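You operate a simulated robot arm through the tools that you are given. There is no shell and no other tool. Be economical: measure what you need, move in short steps, check, and stop when the job is done.

Carry out the task below with a simulated two-armed robot. There is one attempt and no reset: what you move stays moved.

Task
Pick up the filter labelled "mesh" from the top of the tool chest with one hand, pass it to the other hand and put it on the middle shelf of the panel bay. Set down upright: filter.
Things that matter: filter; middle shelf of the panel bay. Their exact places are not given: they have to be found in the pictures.

Only the result counts: the job must be done as asked and must still hold three seconds after the hand-in. Knocking over, shifting, dropping, spilling or breaking anything else fails it.

Robot
Two 7-joint arms with two-finger parallel grippers on one trunk, on a base that drives. Base frame: it is fixed to the floor where the robot stands at the start and does not move with it; the origin is under the middle of the robot, x ahead of it, y to its left, z up; the surface under the hand at the start is at about z = 0.93. Units: m, degrees, N and s.
The left shoulder is at the start at [0.11, 0.169, 1.501], the right one opposite. With the tool pointing down near the work surface each hand reaches from about 0.44 to 0.74 m from the robot's upright axis, wherever it stands, measured 20 degrees to its own side. Places, roughly: middle shelf of the panel bay (22x42 cm) [-0.72, 1.2, 1.24]. Payload 1.57 kg a hand.
The tool frame of a hand sits at the grasp point between the pads (the TCP): z along the fingers, y along the line on which they close. The tips reach 0.03 m beyond it. The gripper opens to 0.08 m. The fingers are 0.017 m wide and 0.012 m thick; the gripper's body (0.04 by 0.082 m) begins 0.08 m behind the TCP.
Orientation is that of the tool frame in the base frame, as a unit quaternion [x, y, z, w]. With the fingers straight down and closing along the base's y, the tool's x points along the base's -x, its y along +y and its z along -z.

Tools
- The arms move only by the tool move_arm. It takes "left_deltas", "right_deltas" or both (then of equal length, played together; a hand with none holds still); each is a list of rows, each a list of 7 numbers: the shift along the tool's x, y, z in units of 300 mm (1.0 is 300 mm), then the turn, a rotation vector about the tool's x, y, z in units of 180 degrees (1.0 is 180 degrees), then the finger opening in m, from 0 to 0.08. In form: [[tx, ty, tz, wx, wy, wz, fingers], ...]. A call has 1 to 8 rows; each row is the pose to reach, as a shift and turn from the pose commanded when the call began, along the tool's axes at that moment. A call with a number of a shift or a turn outside -1 to 1 is refused whole. Rows are played at 5 a second. More than 0.05 m and 8.6 degrees between two rows, or a gripper value outside its range, and nothing of the call is played. A pose out of reach is approached as far as the arm can. The call stops where the force on the tool passes 40 N (or 10 N more than at its start, if that is more) or the arm is blocked; 0.2 s more then pass. The fingers move at their own pace (about 0.072 m/s each) and stop on an object; they squeeze with about 25 N. The grip force told is the motor's: it shows also when the fingers shut on nothing. Time passes only in rows, and 0.2 s behind the last, so rows that repeat a pose let the fingers close. The reply holds the time, the measured pose of the TCP, the force on the tool along the base axes, the opening and the grip force, in the units named above and with some noise, with the torque about the TCP (base axes, N m) and any sound that the robot's microphone picked up, and new pictures: "pictures" is both (left out), scene, wrist or none (wrist: the cameras of the hands that moved).
- Cameras (640 x 400 px; columns grow to the right, rows downward): "scene" is now at [0.1573, 0.0245, 1.6931]; the picture's right is [0.30, -0.95, 0.00], its down [-0.65, -0.21, -0.73] and it looks along [0.69, 0.22, -0.69] (base axes); focal length 274 px, centre (320, 200). "left" rides on the left gripper at [0.072, 0.007, -0.122] in its tool frame; the picture's right is [-0.09, 1.00, 0.00], its down [-0.84, -0.08, -0.54] and it looks along [-0.54, -0.05, 0.84] (tool axes); focal length 238 px, centre (320, 200). "right" rides on the right gripper at [0.072, -0.007, -0.122] in its tool frame; the picture's right is [0.09, 1.00, 0.00], its down [-0.84, 0.08, -0.54] and it looks along [-0.54, 0.05, 0.84] (tool axes); focal length 238 px, centre (320, 200).
- lift_body(by): slides the trunk up (or, below 0, down) by that many m; the arms and the scene camera ride with it, the base frame stays. It gives what a move gives, with no picture.
- roll_base(legs): drives the robot by 1 to 6 legs, each [ahead, left, turn to the left] in m, m and degrees, along the robot's own axes; the way and the turn of a leg run together, so that a leg with both is an arc; at most 1.5 m and 180 degrees a leg. The arms and the cameras ride along, it lands a little off, and it stops where it bumps. It gives what a move gives, and a new picture of the scene camera.
- turn_head(pan, tilt): turns the head with the scene camera to pan (to the left, within 86 degrees either way) and tilt (down, from -29 to 69), counted from straight ahead of the robot. It gives what a move gives, and a new picture of the scene camera.
- point_at(camera, pixels): for up to 12 pixels [column, row] of the newest picture of that camera ("zoom" is the newest enlarged one), the place [x, y, z] in the base frame of the surface seen there, good to about 0.002 m. No time passes.
- inspect(camera, box): a new picture of the part [left, top, right, bottom] of that camera's present view, enlarged. No time passes.
- hand_in(): hands the job in; it is judged then, once.

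Work in short steps. Measure before you move; look again where a grasp or a placing could have gone wrong, and mend it. You have 80 turns and 260 pictures in all, those below and enlarged ones among them. Open the grippers and draw the arms clear of the work before you hand the job in, unless the task says otherwise; then end with one line.

The tools are called after ">>>" as a command line: name --argument value ..., lists and objects as JSON in quotes. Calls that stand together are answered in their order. move_arm: Moves the arms, as the interface text tells. Its arguments: {"type":"object","properties":{"left_deltas":{"type":"array"},"right_deltas":{"type":"array"},"pictures":{"type":"string","enum":["both","scene","wrist","none"]}},"required":[]} The other tools are called the same way: lift_body (by) slides the trunk up or down; roll_base (legs) drives the base; turn_head (pan, tilt) turns the head that bears the scene camera; point_at (camera, pixels) gives the place of the surface under pixels of a picture; inspect (camera, box) takes an enlarged picture of a part of a camera's view; hand_in () hands the job in.

At the start:

```text
time_s: 0.0
left_position: [0.6182, 0.3504, 1.2444]
left_tool_rot: [0.0, 1.0, 0.0, 0.0]
left_ft_force: [0.3, 0.0, 0.3]
left_torque: [0.04, 0.0, -0.01]
left_finger_gap: 0.08
left_grasp_force: 0.0
right_position: [0.7253, -0.1402, 1.1706]
right_tool_rot: [0.0, 1.0, 0.0, 0.0]
right_ft_force: [-0.3, 0.5, 0.2]
right_torque: [0.01, 0.01, -0.01]
right_finger_gap: 0.0802
right_grasp_force: 0.1
trunk travel left (down, up): [-0.815, 0.075]
robot x, y, heading: [-0.0, -0.0006, -0.2]
head pan, tilt: [17.6, 43.3]
```

scene: 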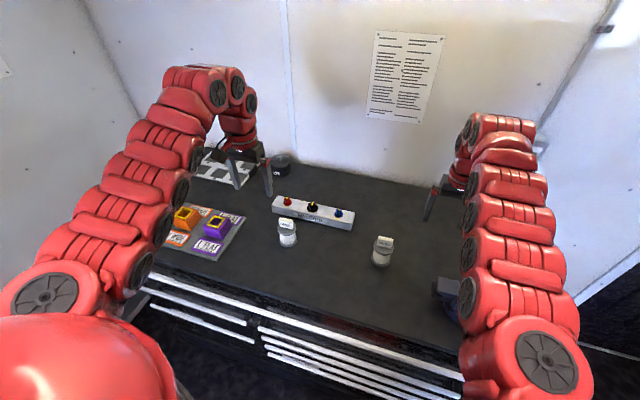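
right: 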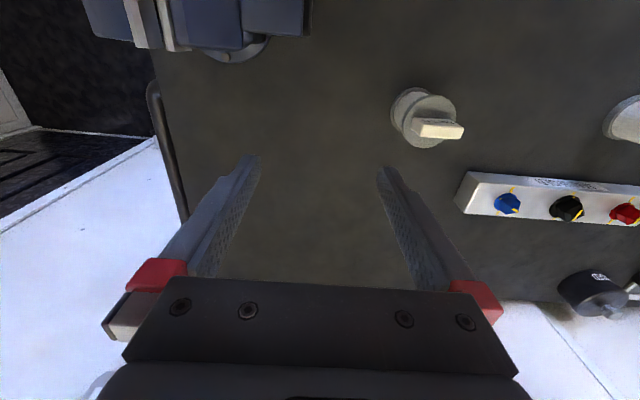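
left: 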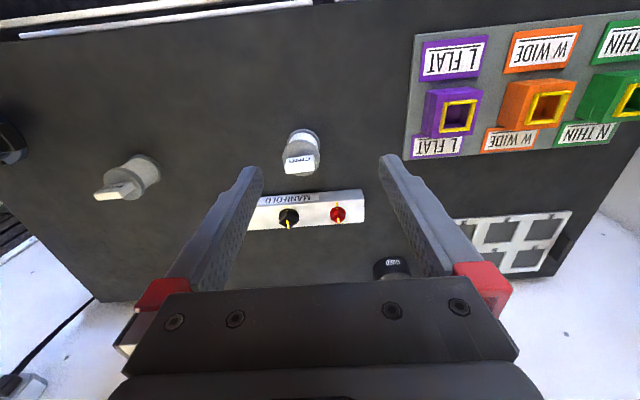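

Two filter-like jars are visible at scene (287,230) and (382,250). I enlarge them to read the labels.

>>> inspect --camera "scene" --box '[260, 200, 420, 300]'

>>> inspect --camera "left" --box '[80, 110, 340, 270]'

>>> point_at --camera "scene" --pixels '[[287, 222], [288, 240], [385, 240], [382, 258], [330, 270], [282, 160]]'

```text
4.00 times, centred on (340, 250) of scene
```

zoom: 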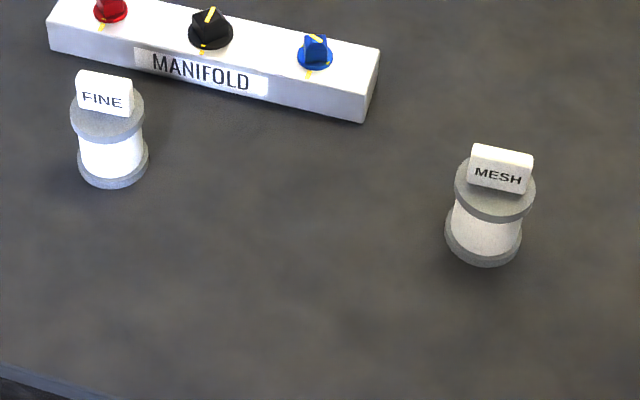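

```text
2.46 times, centred on (210, 190) of left
```

zoom: 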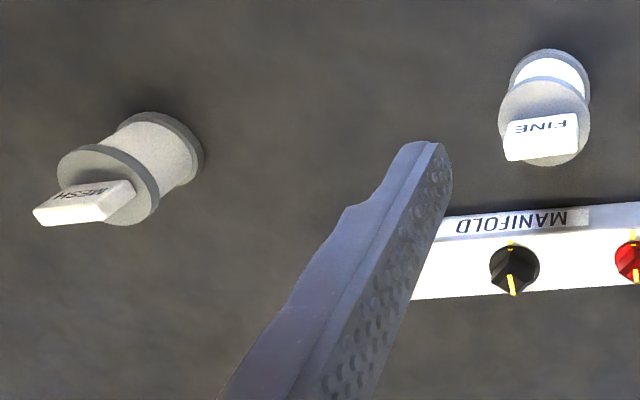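

```text
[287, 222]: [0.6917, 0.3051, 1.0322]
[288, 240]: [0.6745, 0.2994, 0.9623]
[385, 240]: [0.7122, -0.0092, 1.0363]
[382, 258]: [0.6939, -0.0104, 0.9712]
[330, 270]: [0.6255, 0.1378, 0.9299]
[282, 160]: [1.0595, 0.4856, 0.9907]
```

The mesh filter is the right one, near (0.71,-0.01). Next I look at the panel bay to the left and behind.

>>> turn_head --pan 86 --tilt 15

>>> inspect --camera "right" --box '[370, 60, 490, 170]'

>>> point_at --camera "right" --pixels '[[420, 129], [440, 123], [462, 131], [455, 139], [425, 137], [415, 122], [395, 112], [455, 113], [424, 90], [426, 99], [421, 146]]'

```text
time_s: 1.4
left_position: [0.6184, 0.3508, 1.2451]
left_tool_rot: [-0.001, 1.0, 0.0, 0.0]
left_ft_force: [0.4, -0.2, 0.3]
left_torque: [0.01, 0.01, -0.01]
left_finger_gap: 0.08
left_grasp_force: 0.1
right_position: [0.726, -0.1394, 1.1707]
right_tool_rot: [0.001, 1.0, 0.0, 0.0]
right_ft_force: [0.0, -0.8, 0.8]
right_torque: [0.03, 0.0, -0.01]
right_finger_gap: 0.08
right_grasp_force: 0.0
trunk travel left (down, up): [-0.815, 0.075]
robot x, y, heading: [0.0022, -0.0013, -0.2]
head pan, tilt: [85.9, 15.0]
```

scene: 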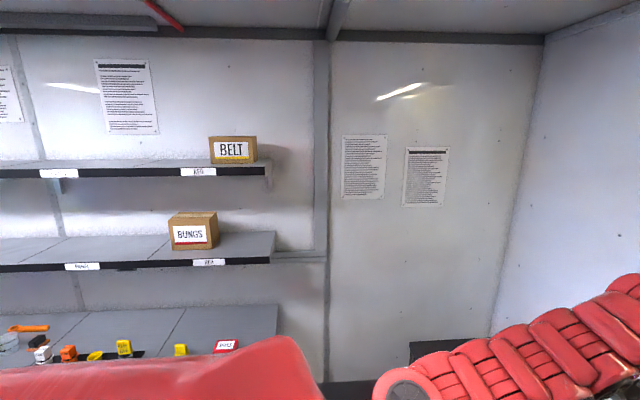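

```text
3.64 times, centred on (430, 115) of right
```

zoom: 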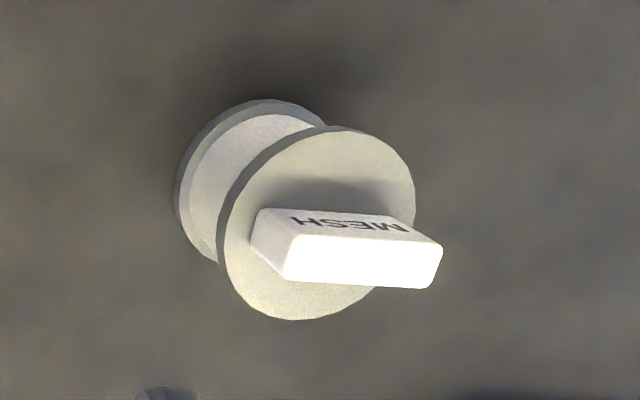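

```text
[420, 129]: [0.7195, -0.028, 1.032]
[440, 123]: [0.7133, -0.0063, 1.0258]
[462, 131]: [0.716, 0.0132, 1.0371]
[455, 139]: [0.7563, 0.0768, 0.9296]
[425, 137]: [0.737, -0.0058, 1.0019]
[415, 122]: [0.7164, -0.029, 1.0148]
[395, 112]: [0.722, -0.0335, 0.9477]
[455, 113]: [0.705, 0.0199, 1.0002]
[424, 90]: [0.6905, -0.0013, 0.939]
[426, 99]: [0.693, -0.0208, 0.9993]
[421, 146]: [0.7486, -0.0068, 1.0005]
```

The bay shelves have label strips. I enlarge them.

>>> inspect --camera "scene" --box '[0, 130, 320, 370]'

>>> point_at --camera "scene" --pixels '[[272, 236], [268, 258], [268, 165], [60, 240], [130, 235], [80, 266], [208, 262], [195, 235], [55, 172], [198, 172], [275, 310], [20, 262]]'

```text
1.67 times, centred on (160, 250) of scene
```

zoom: 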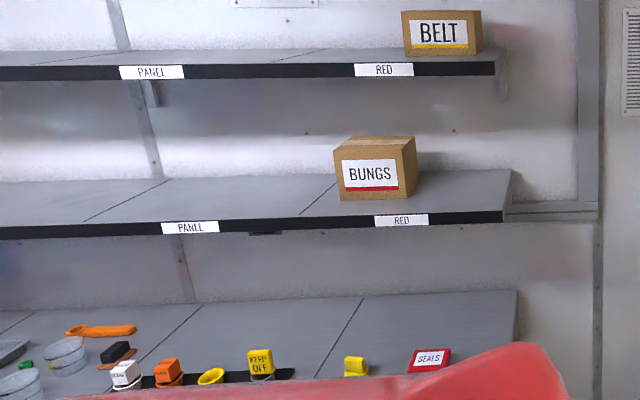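

```text
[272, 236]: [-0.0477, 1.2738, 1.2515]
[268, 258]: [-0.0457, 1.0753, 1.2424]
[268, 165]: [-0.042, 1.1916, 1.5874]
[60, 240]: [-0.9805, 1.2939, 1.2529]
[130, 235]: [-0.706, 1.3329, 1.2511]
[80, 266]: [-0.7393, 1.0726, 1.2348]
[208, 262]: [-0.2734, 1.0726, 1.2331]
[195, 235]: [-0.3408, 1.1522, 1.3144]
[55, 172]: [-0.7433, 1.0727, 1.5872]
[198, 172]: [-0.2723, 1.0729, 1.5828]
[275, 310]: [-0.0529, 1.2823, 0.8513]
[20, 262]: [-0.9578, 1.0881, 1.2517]
```

The middle shelf panel section is free around (-0.72,1.2), surface z≈1.252. I now turn the right hand -90° about its tool z, so that it closes across the thin handle, while moving over the mesh filter. The head goes back to the chest.

>>> move_arm --right_deltas '[[0, 0.05475, 0, 0, 0, -0.04722, 0.08], [0, 0.1095, 0, 0, 0, -0.09444, 0.08], [0, 0.16425, 0, 0, 0, -0.14167, 0.08], [0, 0.219, 0, 0, 0, -0.18889, 0.08], [0, 0.27375, 0, 0, 0, -0.23611, 0.08], [0, 0.3285, 0, 0, 0, -0.28333, 0.08], [0, 0.38325, 0, 0, 0, -0.33055, 0.08], [0, 0.438, 0, 0, 0, -0.37778, 0.08]]' --pictures "none"

>>> turn_head --pan 5 --tilt 45

```text
time_s: 3.2
left_position: [0.6196, 0.3553, 1.2435]
left_tool_rot: [0.001, 1.0, -0.003, 0.0]
left_ft_force: [0.9, 1.2, -1.0]
left_torque: [-0.07, -0.02, -0.02]
left_finger_gap: 0.08
left_grasp_force: 0.2
right_position: [0.7108, -0.0246, 1.1732]
right_tool_rot: [-0.535, 0.845, -0.001, -0.002]
right_ft_force: [-1.1, -0.1, -0.7]
right_torque: [-0.08, -0.01, 0.0]
right_finger_gap: 0.0801
right_grasp_force: 0.1
right hand out of reach, approached as far as the arm can: row 4, 5, 6, 7, 8
trunk travel left (down, up): [-0.815, 0.075]
robot x, y, heading: [0.0032, -0.001, 0.2]
head pan, tilt: [85.9, 15.0]
```

```text
time_s: 4.7
left_position: [0.6187, 0.3514, 1.2448]
left_tool_rot: [0.0, 1.0, 0.0, -0.001]
left_ft_force: [0.0, -0.1, 0.6]
left_torque: [-0.05, -0.03, 0.01]
left_finger_gap: 0.0799
left_grasp_force: 0.0
right_position: [0.7115, -0.0263, 1.1724]
right_tool_rot: [-0.533, 0.846, -0.001, 0.0]
right_ft_force: [-0.6, -0.4, 0.5]
right_torque: [0.02, 0.0, 0.01]
right_finger_gap: 0.08
right_grasp_force: 0.1
trunk travel left (down, up): [-0.815, 0.075]
robot x, y, heading: [0.0007, 0.0008, 0.2]
head pan, tilt: [5.0, 45.0]
```

scene: 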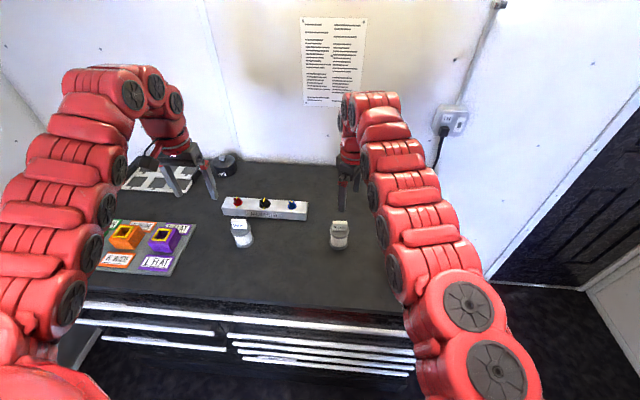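

The arm is at its reach limit. I measure the chest's front edge before deciding to shift the base left and a bit forward.

>>> point_at --camera "scene" --pixels '[[250, 303], [160, 295], [340, 320], [330, 360], [300, 395], [200, 380], [335, 228], [339, 240], [60, 360]]'

>>> roll_base --legs '[[0, 0.16, 0]]'

```text
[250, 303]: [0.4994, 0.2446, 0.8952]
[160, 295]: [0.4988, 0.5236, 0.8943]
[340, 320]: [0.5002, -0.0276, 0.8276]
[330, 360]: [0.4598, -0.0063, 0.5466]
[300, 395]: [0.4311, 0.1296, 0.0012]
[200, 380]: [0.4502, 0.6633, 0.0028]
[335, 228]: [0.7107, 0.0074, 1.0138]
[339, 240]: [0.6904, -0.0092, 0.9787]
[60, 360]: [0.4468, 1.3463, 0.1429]
```

```text
time_s: 6.2
left_position: [0.6209, 0.5083, 1.2462]
left_tool_rot: [0.003, 1.0, 0.001, 0.001]
left_ft_force: [-0.3, 0.3, -0.3]
left_torque: [0.01, -0.01, 0.0]
left_finger_gap: 0.0801
left_grasp_force: 0.2
right_position: [0.7105, 0.1296, 1.1724]
right_tool_rot: [-0.534, 0.846, 0.001, 0.001]
right_ft_force: [-0.4, -0.6, -0.4]
right_torque: [0.01, -0.01, 0.0]
right_finger_gap: 0.0801
right_grasp_force: 0.0
trunk travel left (down, up): [-0.815, 0.075]
robot x, y, heading: [-0.0007, 0.1638, -0.3]
head pan, tilt: [5.0, 45.0]
```

scene: 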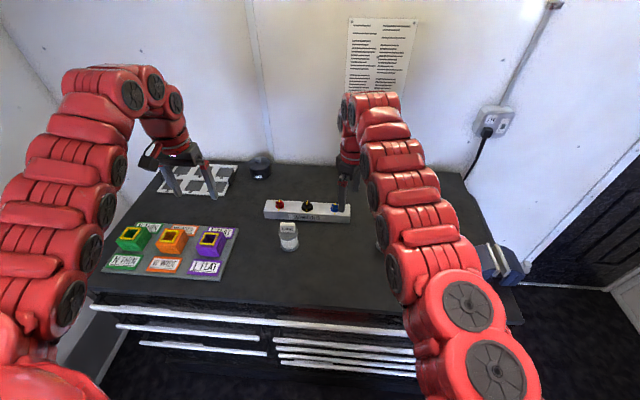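

Moving ahead 6 cm brings the filter comfortably into the right hand's range.

>>> roll_base --legs '[[0.06, 0, 0]]'

```text
time_s: 7.1
left_position: [0.6728, 0.5109, 1.2475]
left_tool_rot: [0.002, 1.0, 0.0, 0.002]
left_ft_force: [-0.9, 0.0, -0.2]
left_torque: [-0.01, -0.06, -0.02]
left_finger_gap: 0.0802
left_grasp_force: 0.1
right_position: [0.7641, 0.1309, 1.1766]
right_tool_rot: [-0.532, 0.847, -0.001, 0.001]
right_ft_force: [0.4, 0.4, 0.2]
right_torque: [0.0, -0.02, -0.01]
right_finger_gap: 0.0801
right_grasp_force: 0.0
trunk travel left (down, up): [-0.815, 0.075]
robot x, y, heading: [0.0614, 0.1647, -0.3]
head pan, tilt: [5.0, 45.0]
```

scene: 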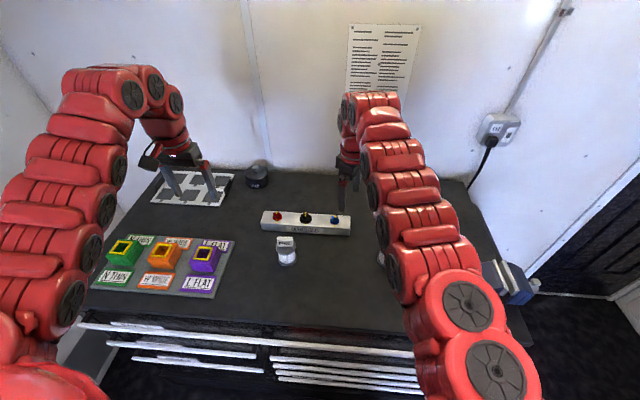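

The base moved well. I shift the right hand over the filter (−0.048, −0.139) and finish the remaining ~25° turn.

>>> move_arm --right_deltas '[[0.122, -0.014, 0, 0, 0, -0.034, 0.08], [0.244, -0.028, 0, 0, 0, -0.068, 0.08], [0.366, -0.043, 0, 0, 0, -0.102, 0.08], [0.487, -0.057, 0, 0, 0, -0.136, 0.08], [0.487, -0.057, 0, 0, 0, -0.136, 0.08]]'

```text
time_s: 8.3
left_position: [0.6771, 0.5111, 1.2443]
left_tool_rot: [0.003, 1.0, -0.001, 0.0]
left_ft_force: [-0.8, 0.2, 0.4]
left_torque: [0.01, 0.02, 0.0]
left_finger_gap: 0.08
left_grasp_force: 0.2
right_position: [0.7197, -0.0056, 1.1723]
right_tool_rot: [-0.7, 0.714, 0.0, 0.0]
right_ft_force: [0.2, 1.3, 0.2]
right_torque: [-0.03, -0.01, 0.01]
right_finger_gap: 0.0802
right_grasp_force: 0.1
trunk travel left (down, up): [-0.815, 0.075]
robot x, y, heading: [0.0597, 0.1597, -0.1]
head pan, tilt: [5.0, 45.0]
```

scene: 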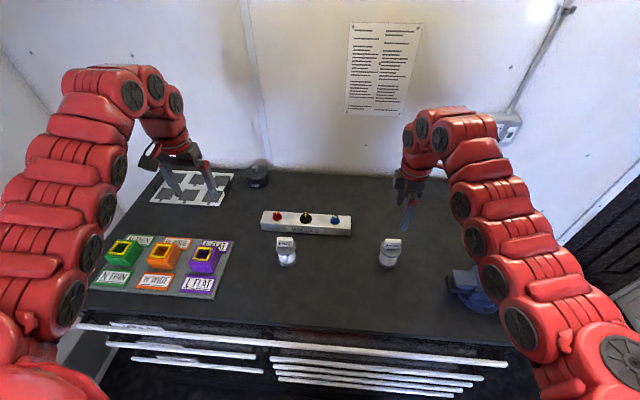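
right: 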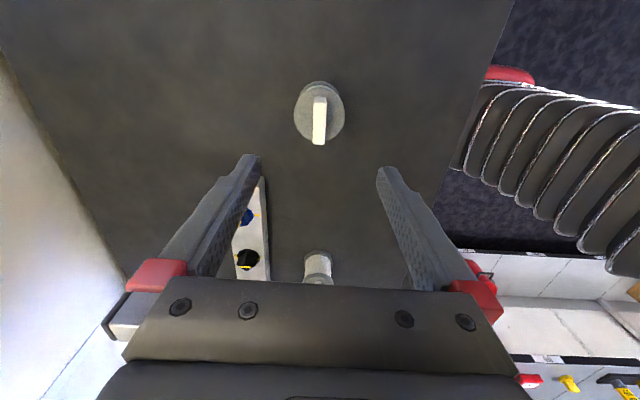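

The handle shows at right (319,97)–(319,144), aligned with the fingers. I measure its edges.

>>> inspect --camera "right" --box '[270, 70, 370, 160]'

>>> point_at --camera "right" --pixels '[[320, 103], [314, 120], [325, 120], [314, 140], [325, 140], [319, 120], [319, 142], [300, 115], [340, 115]]'

```text
4.44 times, centred on (320, 115) of right
```

zoom: 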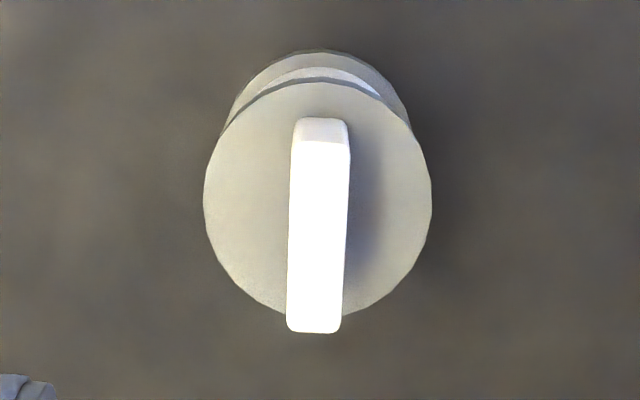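

```text
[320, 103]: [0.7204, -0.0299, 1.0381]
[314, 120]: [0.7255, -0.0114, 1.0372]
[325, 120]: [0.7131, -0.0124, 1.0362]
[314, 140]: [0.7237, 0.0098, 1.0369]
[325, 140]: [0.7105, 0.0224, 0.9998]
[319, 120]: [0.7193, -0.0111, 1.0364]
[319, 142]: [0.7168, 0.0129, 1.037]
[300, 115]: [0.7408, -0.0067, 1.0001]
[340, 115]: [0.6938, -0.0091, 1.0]
```

Handle centre (0.719,-0.009), top 1.037, cap 1.000. I go down to TCP z≈1.037 and close.

>>> move_arm --right_deltas '[[0.01, 0, 0.15, 0, 0, 0, 0.05], [0.01, 0, 0.3, 0, 0, 0, 0.05], [0.01, 0, 0.4, 0, 0, 0, 0.05], [0.01, 0, 0.45, 0, 0, 0, 0.05], [0.01, 0, 0.45, 0, 0, 0, 0.05]]' --pictures "wrist"

```text
time_s: 9.5
left_position: [0.6771, 0.5104, 1.2444]
left_tool_rot: [0.003, 1.0, 0.0, 0.0]
left_ft_force: [-0.2, 0.0, -0.7]
left_torque: [0.0, -0.01, -0.01]
left_finger_gap: 0.0803
left_grasp_force: 0.0
right_position: [0.7219, -0.01, 1.0375]
right_tool_rot: [-0.699, 0.715, 0.0, 0.0]
right_ft_force: [-0.5, 0.3, 0.2]
right_torque: [-0.01, 0.03, 0.0]
right_finger_gap: 0.0501
right_grasp_force: 0.2
trunk travel left (down, up): [-0.815, 0.075]
robot x, y, heading: [0.0576, 0.1638, -0.2]
head pan, tilt: [5.0, 45.0]
```

right: 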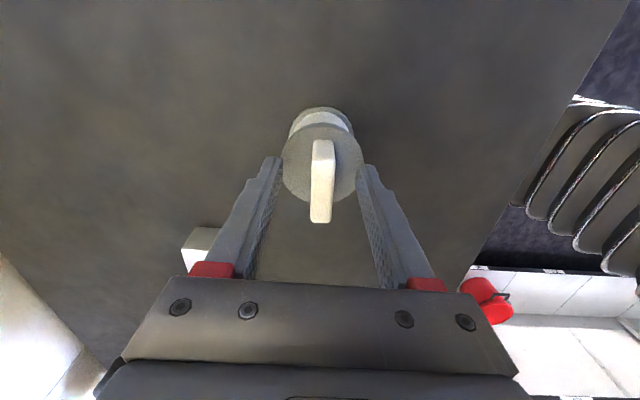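

The handle lies centred between the fingers. I close.

>>> move_arm --right_deltas '[[0, 0.008, 0, 0, 0, 0, 0.02], [0, 0.008, 0, 0, 0, 0, 0.0], [0, 0.008, 0, 0, 0, 0, 0.0], [0, 0.008, 0, 0, 0, 0, 0.0]]' --pictures "wrist"

```text
time_s: 10.5
left_position: [0.6783, 0.5101, 1.2449]
left_tool_rot: [0.003, 1.0, 0.001, 0.0]
left_ft_force: [-0.1, -0.8, 0.2]
left_torque: [0.02, 0.02, -0.02]
left_finger_gap: 0.0799
left_grasp_force: 0.0
right_position: [0.7181, -0.0106, 1.0384]
right_tool_rot: [-0.7, 0.714, 0.0, -0.001]
right_ft_force: [-0.1, 0.8, 0.1]
right_torque: [0.0, -0.03, 0.02]
right_finger_gap: 0.0131
right_grasp_force: 25.4
trunk travel left (down, up): [-0.815, 0.075]
robot x, y, heading: [0.0581, 0.1609, -0.0]
head pan, tilt: [5.0, 45.0]
```

right: 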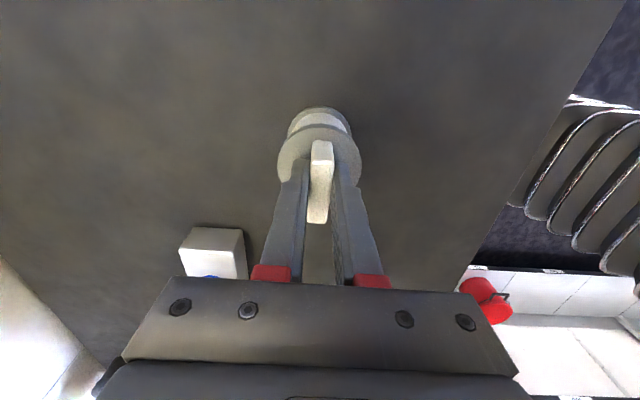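

Gripped (13 mm, 25 N). I lift straight up 0.2 m.

>>> move_arm --right_deltas '[[0, 0, -0.08, 0, 0, 0, 0.0], [0, 0, -0.2, 0, 0, 0, 0.0], [0, 0, -0.33, 0, 0, 0, 0.0], [0, 0, -0.46, 0, 0, 0, 0.0], [0, 0, -0.6, 0, 0, 0, 0.0], [0, 0, -0.7, 0, 0, 0, 0.0]]'

```text
time_s: 11.9
left_position: [0.6768, 0.5108, 1.246]
left_tool_rot: [0.002, 1.0, 0.0, 0.0]
left_ft_force: [-0.2, -0.1, -0.3]
left_torque: [-0.01, 0.0, 0.01]
left_finger_gap: 0.0802
left_grasp_force: 0.1
right_position: [0.7165, -0.01, 1.2464]
right_tool_rot: [-0.7, 0.714, 0.001, 0.001]
right_ft_force: [0.2, -0.1, -0.7]
right_torque: [-0.02, 0.01, -0.01]
right_finger_gap: 0.0
right_grasp_force: 21.2
trunk travel left (down, up): [-0.815, 0.075]
robot x, y, heading: [0.0611, 0.162, -0.2]
head pan, tilt: [5.0, 45.0]
```

scene: 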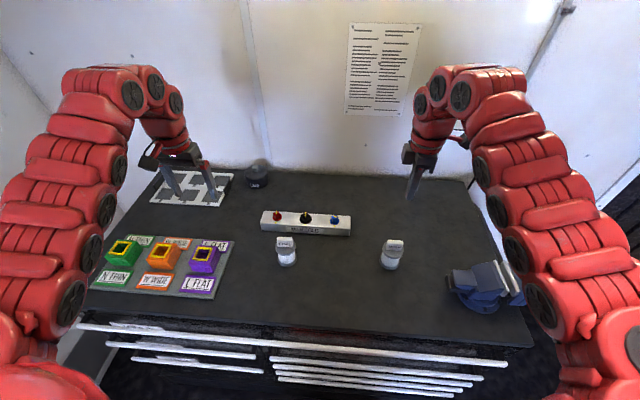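
right: 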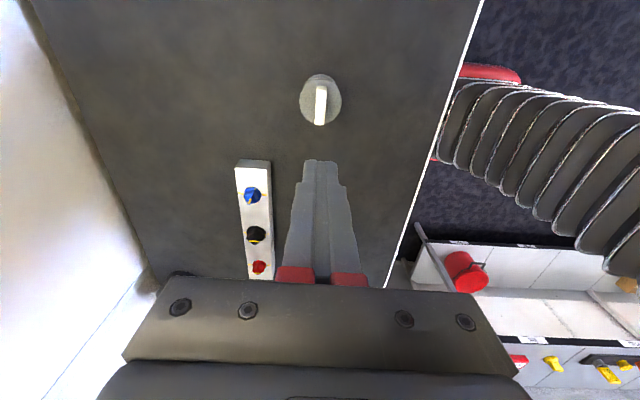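

The fingers shut on nothing: the filter slipped out and still stands on the chest. I look at it closely before trying again.

>>> inspect --camera "right" --box '[280, 60, 380, 140]'

>>> inspect --camera "scene" --box '[360, 220, 430, 280]'

>>> point_at --camera "scene" --pixels '[[393, 240], [388, 250], [397, 250], [391, 258], [385, 262], [390, 267]]'

>>> point_at --camera "right" --pixels '[[320, 90], [320, 122], [317, 110], [324, 110], [304, 98], [337, 98]]'

```text
5.00 times, centred on (330, 100) of right
```

zoom: 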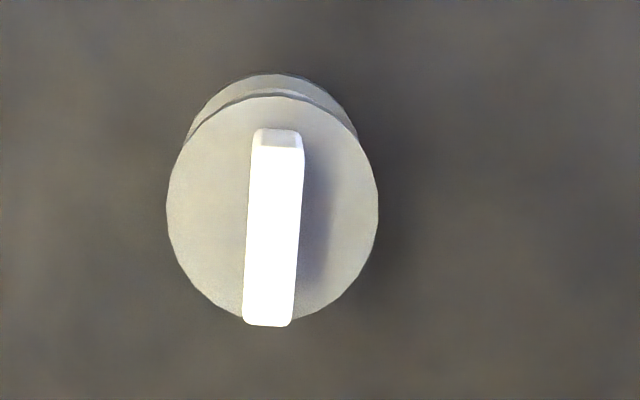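

```text
6.67 times, centred on (395, 250) of scene
```

zoom: 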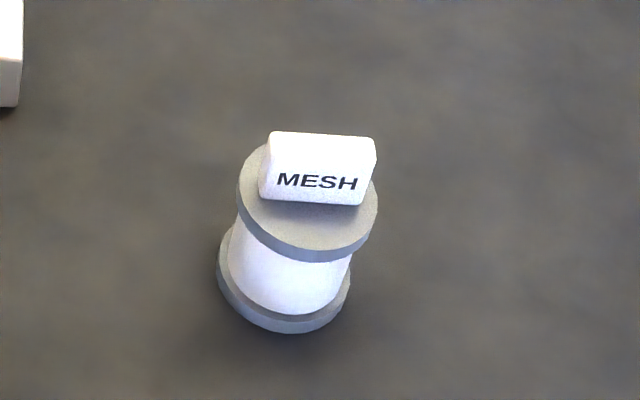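

```text
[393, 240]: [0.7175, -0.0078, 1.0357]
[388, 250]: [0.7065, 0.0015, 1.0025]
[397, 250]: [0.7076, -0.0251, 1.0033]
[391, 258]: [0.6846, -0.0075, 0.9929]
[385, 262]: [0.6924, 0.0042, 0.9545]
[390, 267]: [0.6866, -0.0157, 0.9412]
```

```text
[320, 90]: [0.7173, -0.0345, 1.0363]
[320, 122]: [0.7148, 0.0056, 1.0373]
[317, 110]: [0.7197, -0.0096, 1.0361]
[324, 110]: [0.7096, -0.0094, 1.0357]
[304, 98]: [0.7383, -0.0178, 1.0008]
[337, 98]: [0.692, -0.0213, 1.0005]
```

The filter stands nearly where it was, upright. I go back down on the handle, slightly deeper, and will lift very gently while reading forces.

>>> move_arm --right_deltas '[[0.008, 0, 0.15, 0, 0, 0, 0.05], [0.008, 0, 0.3, 0, 0, 0, 0.05], [0.008, 0, 0.45, 0, 0, 0, 0.05], [0.008, 0, 0.6, 0, 0, 0, 0.05], [0.008, 0, 0.68, 0, 0, 0, 0.05], [0.008, 0, 0.705, 0, 0, 0, 0.05], [0.008, 0, 0.705, 0, 0, 0, 0.05]]' --pictures "none"

>>> move_arm --right_deltas '[[0, 0, 0, 0, 0, 0, 0.02], [0, 0, 0, 0, 0, 0, 0.0], [0, 0, 0, 0, 0, 0, 0.0], [0, 0, 0, 0, 0, 0, 0.0]]' --pictures "none"

>>> move_arm --right_deltas '[[0, 0, -0.004, 0, 0, 0, 0.0], [0, 0, -0.009, 0, 0, 0, 0.0], [0, 0, -0.015, 0, 0, 0, 0.0], [0, 0, -0.023, 0, 0, 0, 0.0], [0, 0, -0.033, 0, 0, 0, 0.0], [0, 0, -0.033, 0, 0, 0, 0.0]]'

```text
time_s: 13.5
left_position: [0.677, 0.5094, 1.2444]
left_tool_rot: [0.003, 1.0, 0.0, 0.0]
left_ft_force: [0.1, -0.7, 0.8]
left_torque: [-0.02, 0.0, 0.0]
left_finger_gap: 0.0803
left_grasp_force: 0.1
right_position: [0.718, -0.0132, 1.0363]
right_tool_rot: [-0.7, 0.714, 0.0, 0.0]
right_ft_force: [-0.2, 0.3, 0.7]
right_torque: [0.01, -0.03, 0.03]
right_finger_gap: 0.05
right_grasp_force: 0.0
trunk travel left (down, up): [-0.815, 0.075]
robot x, y, heading: [0.0563, 0.1615, -0.1]
head pan, tilt: [5.0, 45.0]
```

```text
time_s: 14.5
left_position: [0.6773, 0.5102, 1.245]
left_tool_rot: [0.003, 1.0, 0.0, 0.001]
left_ft_force: [0.6, 0.3, 0.3]
left_torque: [0.01, -0.02, 0.0]
left_finger_gap: 0.08
left_grasp_force: 0.0
right_position: [0.7184, -0.012, 1.0356]
right_tool_rot: [-0.7, 0.714, 0.0, -0.001]
right_ft_force: [-0.3, 0.4, 0.2]
right_torque: [-0.01, 0.02, 0.02]
right_finger_gap: 0.0131
right_grasp_force: 24.9
trunk travel left (down, up): [-0.815, 0.075]
robot x, y, heading: [0.064, 0.1561, -0.5]
head pan, tilt: [5.0, 45.0]
```

```text
time_s: 15.9
left_position: [0.6776, 0.5104, 1.2452]
left_tool_rot: [0.003, 1.0, 0.0, 0.0]
left_ft_force: [0.8, -0.5, 0.4]
left_torque: [-0.02, -0.02, 0.0]
left_finger_gap: 0.0799
left_grasp_force: 0.1
right_position: [0.7185, -0.0127, 1.0457]
right_tool_rot: [-0.7, 0.714, 0.0, -0.001]
right_ft_force: [0.5, -0.2, -0.3]
right_torque: [0.0, -0.01, -0.03]
right_finger_gap: 0.0132
right_grasp_force: 24.8
trunk travel left (down, up): [-0.815, 0.075]
robot x, y, heading: [0.0562, 0.1598, -0.1]
head pan, tilt: [5.0, 45.0]
```

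scene: 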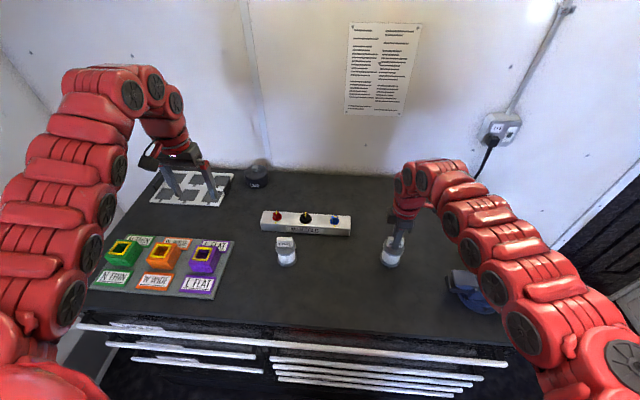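
right: 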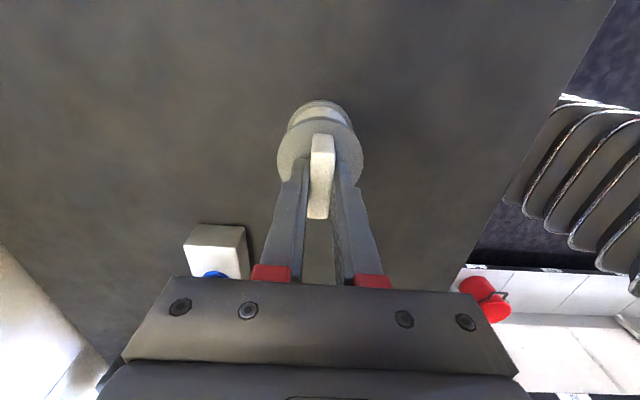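

The tool moved up 10 mm with almost no load. I check whether the filter rose with it.

>>> point_at --camera "right" --pixels '[[322, 145], [322, 175], [320, 210], [300, 140], [345, 140], [320, 105], [318, 120]]'

>>> inspect --camera "scene" --box '[360, 200, 440, 280]'

>>> inspect --camera "right" --box '[250, 90, 390, 240]'

```text
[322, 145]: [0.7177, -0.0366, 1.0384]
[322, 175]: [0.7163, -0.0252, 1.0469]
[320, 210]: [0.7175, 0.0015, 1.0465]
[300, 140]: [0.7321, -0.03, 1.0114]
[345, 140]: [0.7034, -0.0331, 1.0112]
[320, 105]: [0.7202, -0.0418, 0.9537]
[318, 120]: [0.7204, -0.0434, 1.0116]
```

```text
5.00 times, centred on (400, 240) of scene
```

zoom: 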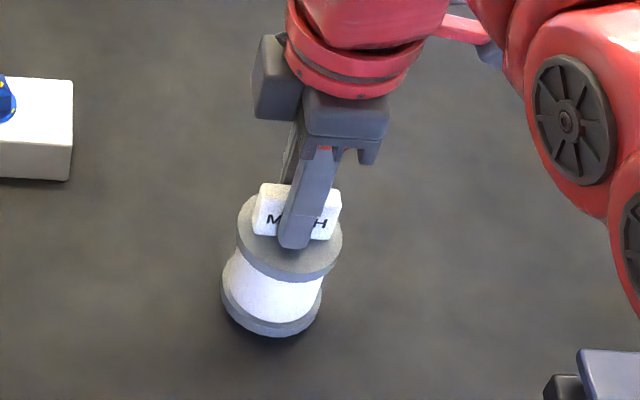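

```text
2.67 times, centred on (320, 165) of right
```

zoom: 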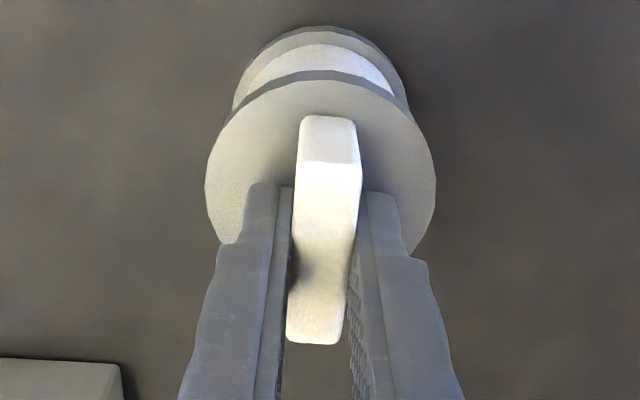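

It did rise 10 mm (cap now at 1.011), so the grip holds when moved gently. I continue upward at small steps.

>>> move_arm --right_deltas '[[0, 0, -0.015, 0, 0, 0, 0.0], [0, 0, -0.035, 0, 0, 0, 0.0], [0, 0, -0.06, 0, 0, 0, 0.0], [0, 0, -0.085, 0, 0, 0, 0.0], [0, 0, -0.11, 0, 0, 0, 0.0], [0, 0, -0.135, 0, 0, 0, 0.0], [0, 0, -0.155, 0, 0, 0, 0.0], [0, 0, -0.17, 0, 0, 0, 0.0]]' --pictures "wrist"

```text
time_s: 17.7
left_position: [0.6774, 0.509, 1.2448]
left_tool_rot: [0.002, 1.0, 0.0, 0.0]
left_ft_force: [0.8, 0.4, 0.5]
left_torque: [0.02, 0.02, 0.01]
left_finger_gap: 0.0799
left_grasp_force: 0.0
right_position: [0.7191, -0.0147, 1.0962]
right_tool_rot: [-0.7, 0.714, 0.0, 0.001]
right_ft_force: [0.9, -0.6, -0.7]
right_torque: [-0.02, -0.01, -0.01]
right_finger_gap: 0.013
right_grasp_force: 25.1
trunk travel left (down, up): [-0.815, 0.075]
robot x, y, heading: [0.0569, 0.1641, -0.0]
head pan, tilt: [5.0, 45.0]
```

right: 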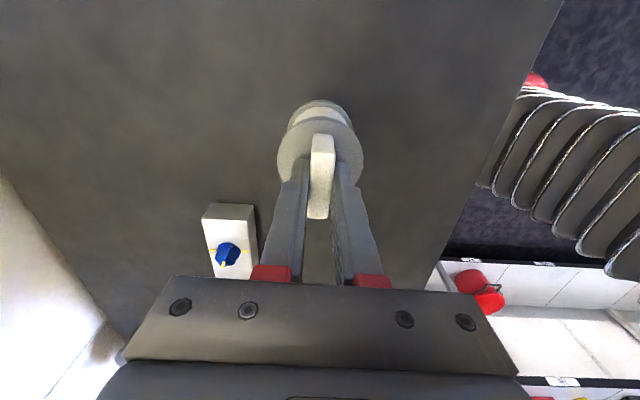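

Still held, bottom about 6 cm above the top. I keep going to about z 1.21.

>>> move_arm --right_deltas '[[0, 0, -0.02, 0, 0, 0, 0.0], [0, 0, -0.06, 0, 0, 0, 0.0], [0, 0, -0.11, 0, 0, 0, 0.0], [0, 0, -0.17, 0, 0, 0, 0.0], [0, 0, -0.23, 0, 0, 0, 0.0], [0, 0, -0.29, 0, 0, 0, 0.0], [0, 0, -0.34, 0, 0, 0, 0.0], [0, 0, -0.37, 0, 0, 0, 0.0]]'

```text
time_s: 19.5
left_position: [0.6784, 0.5092, 1.2453]
left_tool_rot: [0.004, 1.0, -0.001, 0.0]
left_ft_force: [0.9, -0.4, 0.0]
left_torque: [0.0, 0.0, 0.0]
left_finger_gap: 0.0801
left_grasp_force: 0.1
right_position: [0.7191, -0.0137, 1.2085]
right_tool_rot: [-0.7, 0.715, -0.001, 0.0]
right_ft_force: [0.1, -0.7, -0.4]
right_torque: [0.02, 0.01, 0.0]
right_finger_gap: 0.0133
right_grasp_force: 25.3
trunk travel left (down, up): [-0.815, 0.075]
robot x, y, heading: [0.0536, 0.1658, -0.2]
head pan, tilt: [5.0, 45.0]
```

scene: 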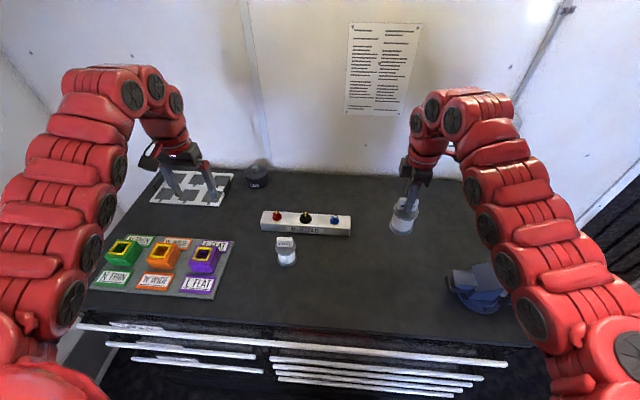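
right: 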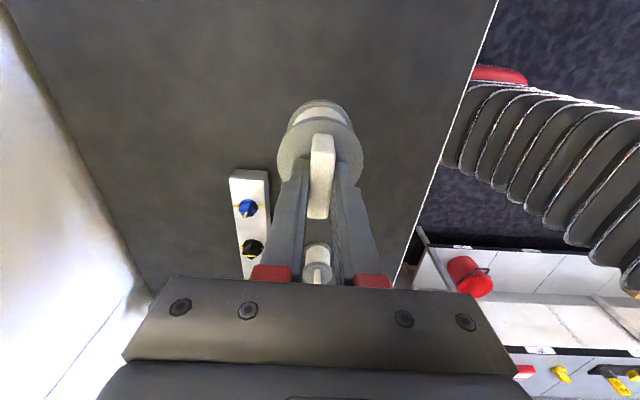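

The filter is held firmly. I bring it gently inward and up to about (0.62,0.05) while the left hand yaws 45° and moves to a waiting place at about (0.55,0.39,1.32).

>>> move_arm --right_deltas '[[-0.013, 0.02, -0.008, 0, 0, 0, 0], [-0.038, 0.06, -0.024, 0, 0, 0, 0], [-0.072, 0.11, -0.044, 0, 0, 0, 0], [-0.105, 0.16, -0.064, 0, 0, 0, 0], [-0.137, 0.21, -0.084, 0, 0, 0, 0], [-0.17, 0.26, -0.104, 0, 0, 0, 0], [-0.2, 0.305, -0.122, 0, 0, 0, 0], [-0.217, 0.333, -0.133, 0, 0, 0, 0]]' --left_deltas '[[0.054, -0.05, -0.033, 0, 0, 0.03125, 0.08], [0.108, -0.1, -0.066, 0, 0, 0.0625, 0.08], [0.162, -0.15, -0.1, 0, 0, 0.09375, 0.08], [0.216, -0.2, -0.133, 0, 0, 0.125, 0.08], [0.27, -0.25, -0.167, 0, 0, 0.15625, 0.08], [0.325, -0.3, -0.2, 0, 0, 0.1875, 0.08], [0.379, -0.35, -0.233, 0, 0, 0.21875, 0.08], [0.433, -0.4, -0.267, 0, 0, 0.25, 0.08]]' --pictures "scene"

```text
time_s: 21.3
left_position: [0.6795, 0.4149, 1.238]
left_tool_rot: [0.385, 0.923, 0.0, 0.001]
left_ft_force: [-0.9, -0.6, 0.9]
left_torque: [0.01, 0.02, 0.05]
left_finger_gap: 0.0801
left_grasp_force: 0.1
left hand out of reach, approached as far as the arm can: row 1, 2, 3, 4, 5, 6, 7, 8
right_position: [0.6747, 0.0563, 1.2329]
right_tool_rot: [-0.701, 0.714, 0.002, -0.001]
right_ft_force: [-0.6, -1.2, -1.1]
right_torque: [0.0, 0.01, 0.0]
right_finger_gap: 0.0133
right_grasp_force: 25.1
right hand out of reach, approached as far as the arm can: row 4, 5, 6, 7, 8
trunk travel left (down, up): [-0.815, 0.075]
robot x, y, heading: [0.0593, 0.159, 0.1]
head pan, tilt: [5.0, 45.0]
```

scene: 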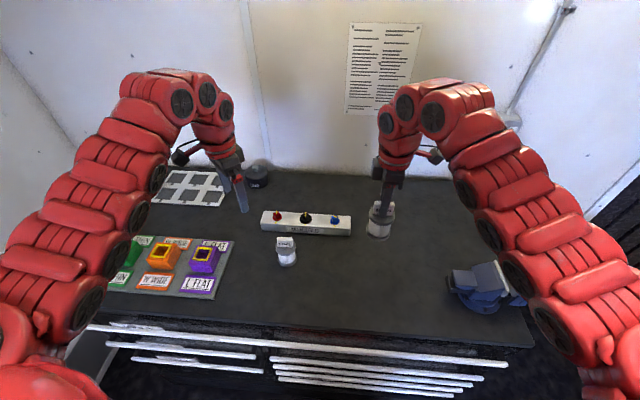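

Both hands reached workable poses; the filter hangs at about (0.675,0.056). I now pitch the left hand so its fingers point forward-right and 35° below the horizontal, moving to a standoff from the filter.

>>> move_arm --left_deltas '[[-0.029, -0.107, -0.021, 0, -0.0382, 0, 0.08], [-0.059, -0.214, -0.042, 0, -0.0764, 0, 0.08], [-0.088, -0.321, -0.063, 0, -0.1146, 0, 0.08], [-0.118, -0.428, -0.084, 0, -0.1528, 0, 0.08], [-0.147, -0.535, -0.105, 0, -0.191, 0, 0.08], [-0.176, -0.643, -0.125, 0, -0.2292, 0, 0.08], [-0.206, -0.75, -0.146, 0, -0.2674, 0, 0.08], [-0.235, -0.857, -0.167, 0, -0.3056, 0, 0.08]]'

```text
time_s: 23.1
left_position: [0.7333, 0.1957, 1.4198]
left_tool_rot: [0.347, 0.82, -0.172, 0.422]
left_ft_force: [0.8, -0.2, -0.3]
left_torque: [0.03, -0.04, -0.01]
left_finger_gap: 0.0799
left_grasp_force: 0.0
left hand out of reach, approached as far as the arm can: row 1, 2, 3, 4, 5, 6, 7, 8
right_position: [0.676, 0.0522, 1.2322]
right_tool_rot: [-0.699, 0.715, 0.002, -0.001]
right_ft_force: [1.5, -1.1, -0.8]
right_torque: [0.04, 0.01, 0.03]
right_finger_gap: 0.0131
right_grasp_force: 24.4
trunk travel left (down, up): [-0.815, 0.075]
robot x, y, heading: [0.0548, 0.1636, -0.3]
head pan, tilt: [5.0, 45.0]
```

scene: 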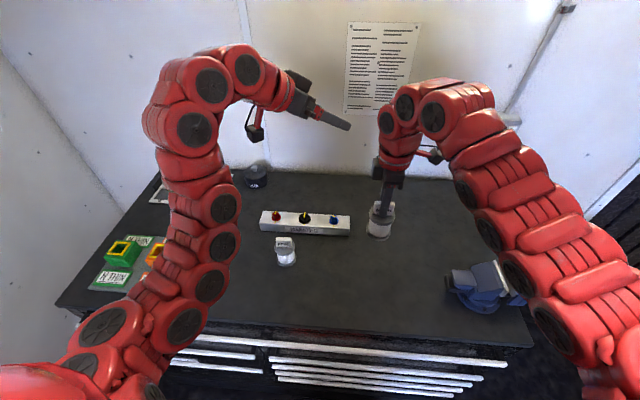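
left: 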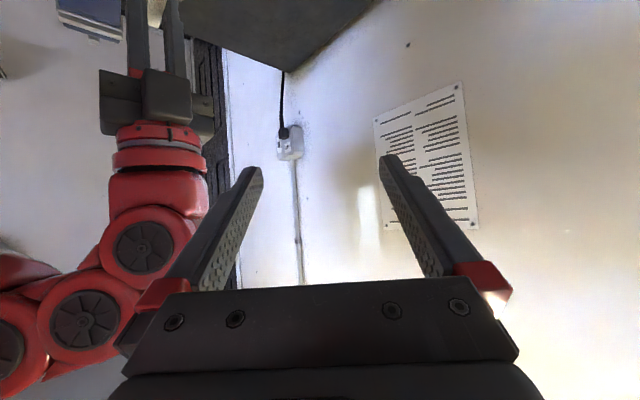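

The left arm can't fold that tight near its shoulder. I raise the trunk 7 cm so that both hands can work lower relative to the shoulders.

>>> lift_body --by 0.07

>>> move_arm --right_deltas '[[0, 0, 0.015, 0, 0, 0, 0], [0, 0, 0.05, 0, 0, 0, 0], [0.01, 0, 0.1, 0, 0, 0, 0], [0.02, 0, 0.15, 0, 0, 0, 0], [0.03, 0, 0.2, 0, 0, 0, 0], [0.035, 0, 0.25, 0, 0, 0, 0], [0.04, 0, 0.29, 0, 0, 0, 0], [0.04, 0, 0.32, 0, 0, 0, 0]]' --pictures "wrist"

```text
time_s: 24.2
left_position: [0.7318, 0.1992, 1.4913]
left_tool_rot: [0.347, 0.82, -0.172, 0.422]
left_ft_force: [-0.7, -0.2, 0.8]
left_torque: [-0.06, -0.02, -0.01]
left_finger_gap: 0.0799
left_grasp_force: 0.1
right_position: [0.6747, 0.0552, 1.3038]
right_tool_rot: [-0.7, 0.714, 0.002, -0.001]
right_ft_force: [-0.3, 0.1, -0.7]
right_torque: [0.0, -0.01, -0.03]
right_finger_gap: 0.0129
right_grasp_force: 25.0
trunk travel left (down, up): [-0.885, 0.005]
robot x, y, heading: [0.0577, 0.1573, -0.3]
head pan, tilt: [5.0, 45.0]
```

```text
time_s: 26.0
left_position: [0.7336, 0.2007, 1.4892]
left_tool_rot: [0.347, 0.82, -0.173, 0.421]
left_ft_force: [-0.3, 0.4, -0.3]
left_torque: [-0.03, 0.01, 0.0]
left_finger_gap: 0.08
left_grasp_force: 0.0
right_position: [0.7014, 0.0468, 1.1938]
right_tool_rot: [-0.697, 0.717, 0.003, 0.002]
right_ft_force: [0.9, -0.5, -1.4]
right_torque: [0.0, 0.07, -0.01]
right_finger_gap: 0.0132
right_grasp_force: 25.1
right hand out of reach, approached as far as the arm can: row 2, 3, 4, 5, 6, 7, 8
trunk travel left (down, up): [-0.885, 0.005]
robot x, y, heading: [0.0566, 0.1598, -0.3]
head pan, tilt: [5.0, 45.0]
```

right: 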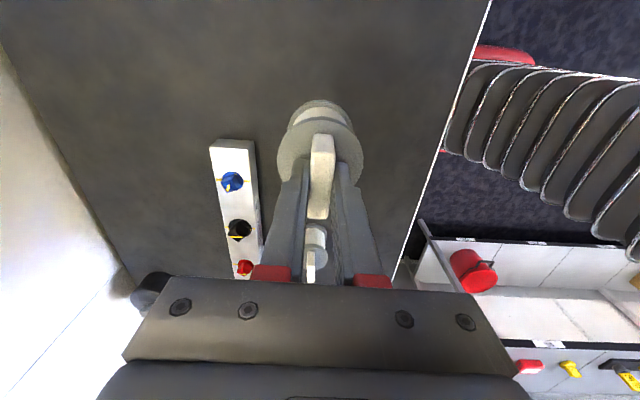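

The right hand now holds the filter at about (0.70,0.045), body centre z≈1.125. I move the left hand down beside it, to (0.70,0.28,1.35), yawing 25° more so that it comes from the left side.

>>> move_arm --left_deltas '[[0.107, 0.021, 0.011, 0.0225, -0.0003, 0.0163, 0.08], [0.213, 0.041, 0.022, 0.045, -0.0006, 0.0326, 0.08], [0.32, 0.062, 0.033, 0.0676, -0.0009, 0.0488, 0.08], [0.426, 0.082, 0.044, 0.09, -0.0012, 0.0651, 0.08], [0.533, 0.103, 0.055, 0.1126, -0.0015, 0.0814, 0.08], [0.533, 0.103, 0.055, 0.1126, -0.0015, 0.0814, 0.08]]'

```text
time_s: 27.4
left_position: [0.7027, 0.281, 1.355]
left_tool_rot: [0.517, 0.724, -0.261, 0.375]
left_ft_force: [0.0, 0.2, 0.4]
left_torque: [0.04, 0.01, 0.01]
left_finger_gap: 0.0799
left_grasp_force: 0.0
left hand out of reach, approached as far as the arm can: row 1, 2, 3, 4, 5, 6
right_position: [0.6998, 0.0449, 1.1942]
right_tool_rot: [-0.697, 0.717, 0.002, 0.003]
right_ft_force: [-0.6, 0.2, -0.5]
right_torque: [0.0, 0.02, 0.0]
right_finger_gap: 0.0128
right_grasp_force: 24.8
trunk travel left (down, up): [-0.885, 0.005]
robot x, y, heading: [0.0602, 0.1577, -0.4]
head pan, tilt: [5.0, 45.0]
```

scene: 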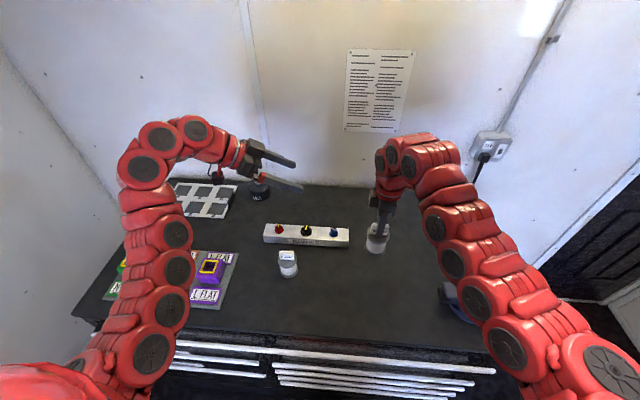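
left: 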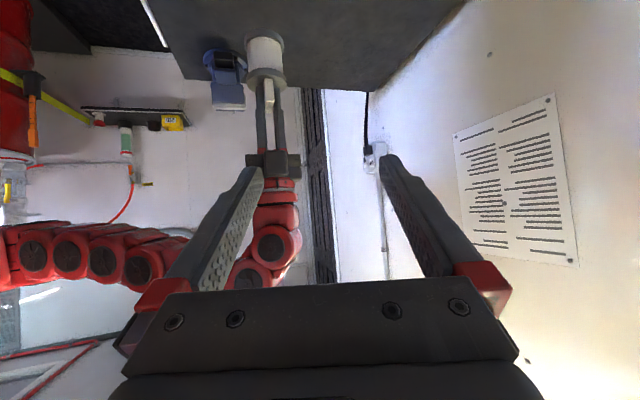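

The left hand is well placed. I measure the filter in the left picture: lower disc around (265,36), upper disc (265,78).

>>> inspect --camera "left" --box '[215, 20, 325, 180]'

>>> point_at --camera "left" --pixels '[[265, 36], [265, 55], [250, 55], [280, 55], [266, 78], [268, 100], [247, 74], [287, 74], [247, 40], [283, 40]]'

```text
2.50 times, centred on (270, 100) of left
```

zoom: 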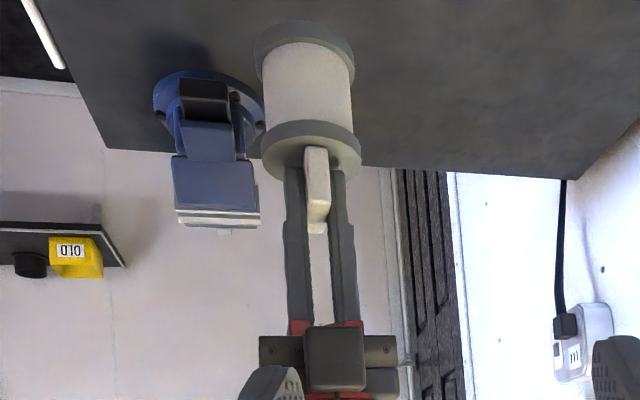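

```text
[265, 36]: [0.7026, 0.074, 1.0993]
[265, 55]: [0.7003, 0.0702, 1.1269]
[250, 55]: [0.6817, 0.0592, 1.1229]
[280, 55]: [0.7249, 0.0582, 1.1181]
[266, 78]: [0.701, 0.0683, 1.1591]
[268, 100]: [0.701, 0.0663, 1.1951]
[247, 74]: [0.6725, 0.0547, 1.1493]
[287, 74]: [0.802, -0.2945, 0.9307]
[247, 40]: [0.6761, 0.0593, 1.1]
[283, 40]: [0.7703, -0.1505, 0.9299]
```

The filter's centre is about (0.701,0.046,1.128). I line the open left hand up on its axis of approach, 12 cm off.

>>> move_arm --left_deltas '[[0.046, -0.068, 0.1, 0, 0, 0, 0.08], [0.092, -0.136, 0.2, 0, 0, 0, 0.08], [0.137, -0.204, 0.3, 0, 0, 0, 0.08], [0.183, -0.272, 0.4, 0, 0, 0, 0.08], [0.183, -0.272, 0.52, 0, 0, 0, 0.08], [0.183, -0.272, 0.633, 0, 0, 0, 0.08], [0.183, -0.272, 0.633, 0, 0, 0, 0.08]]'

```text
time_s: 29.0
left_position: [0.6851, 0.1375, 1.1795]
left_tool_rot: [0.5, 0.734, -0.261, 0.378]
left_ft_force: [0.1, -0.3, -0.6]
left_torque: [0.02, 0.01, 0.01]
left_finger_gap: 0.0802
left_grasp_force: 0.1
left hand out of reach, approached as far as the arm can: row 1, 2, 3, 4, 5, 6, 7
right_position: [0.7014, 0.0471, 1.1947]
right_tool_rot: [-0.698, 0.716, 0.003, 0.003]
right_ft_force: [0.4, 0.6, -0.1]
right_torque: [-0.01, -0.02, 0.01]
right_finger_gap: 0.0132
right_grasp_force: 25.4
trunk travel left (down, up): [-0.885, 0.005]
robot x, y, heading: [0.0612, 0.1592, -0.1]
head pan, tilt: [5.0, 45.0]
```

scene: 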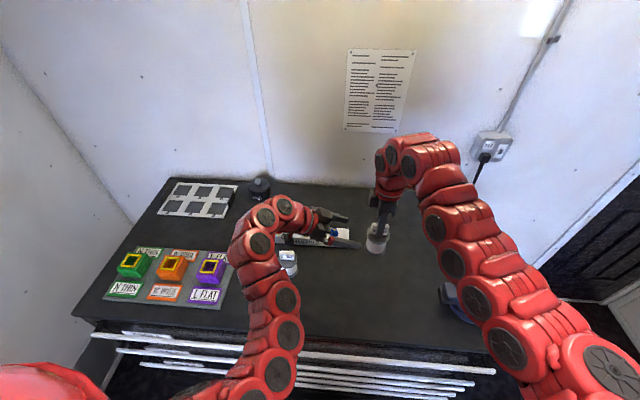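
left: 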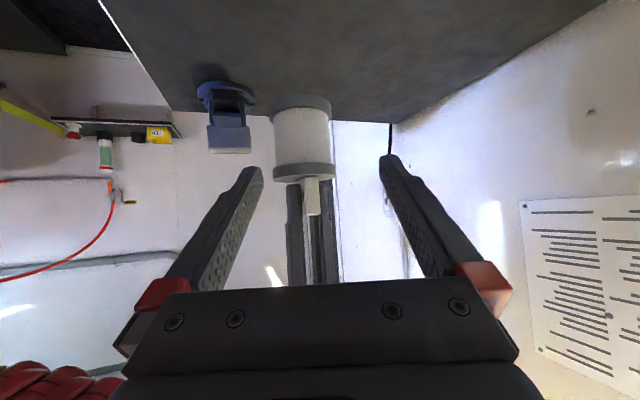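

The filter is between the finger lines at left (302,137). I measure again from here for the final approach.

>>> point_at --camera "left" --pixels '[[302, 115], [302, 135], [302, 155], [304, 172], [280, 140], [324, 140], [302, 100]]'

```text
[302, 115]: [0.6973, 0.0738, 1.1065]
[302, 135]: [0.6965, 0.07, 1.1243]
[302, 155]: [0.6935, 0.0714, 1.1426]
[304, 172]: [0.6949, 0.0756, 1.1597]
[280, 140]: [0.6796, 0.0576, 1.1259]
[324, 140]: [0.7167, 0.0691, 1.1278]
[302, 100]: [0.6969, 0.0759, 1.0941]
```

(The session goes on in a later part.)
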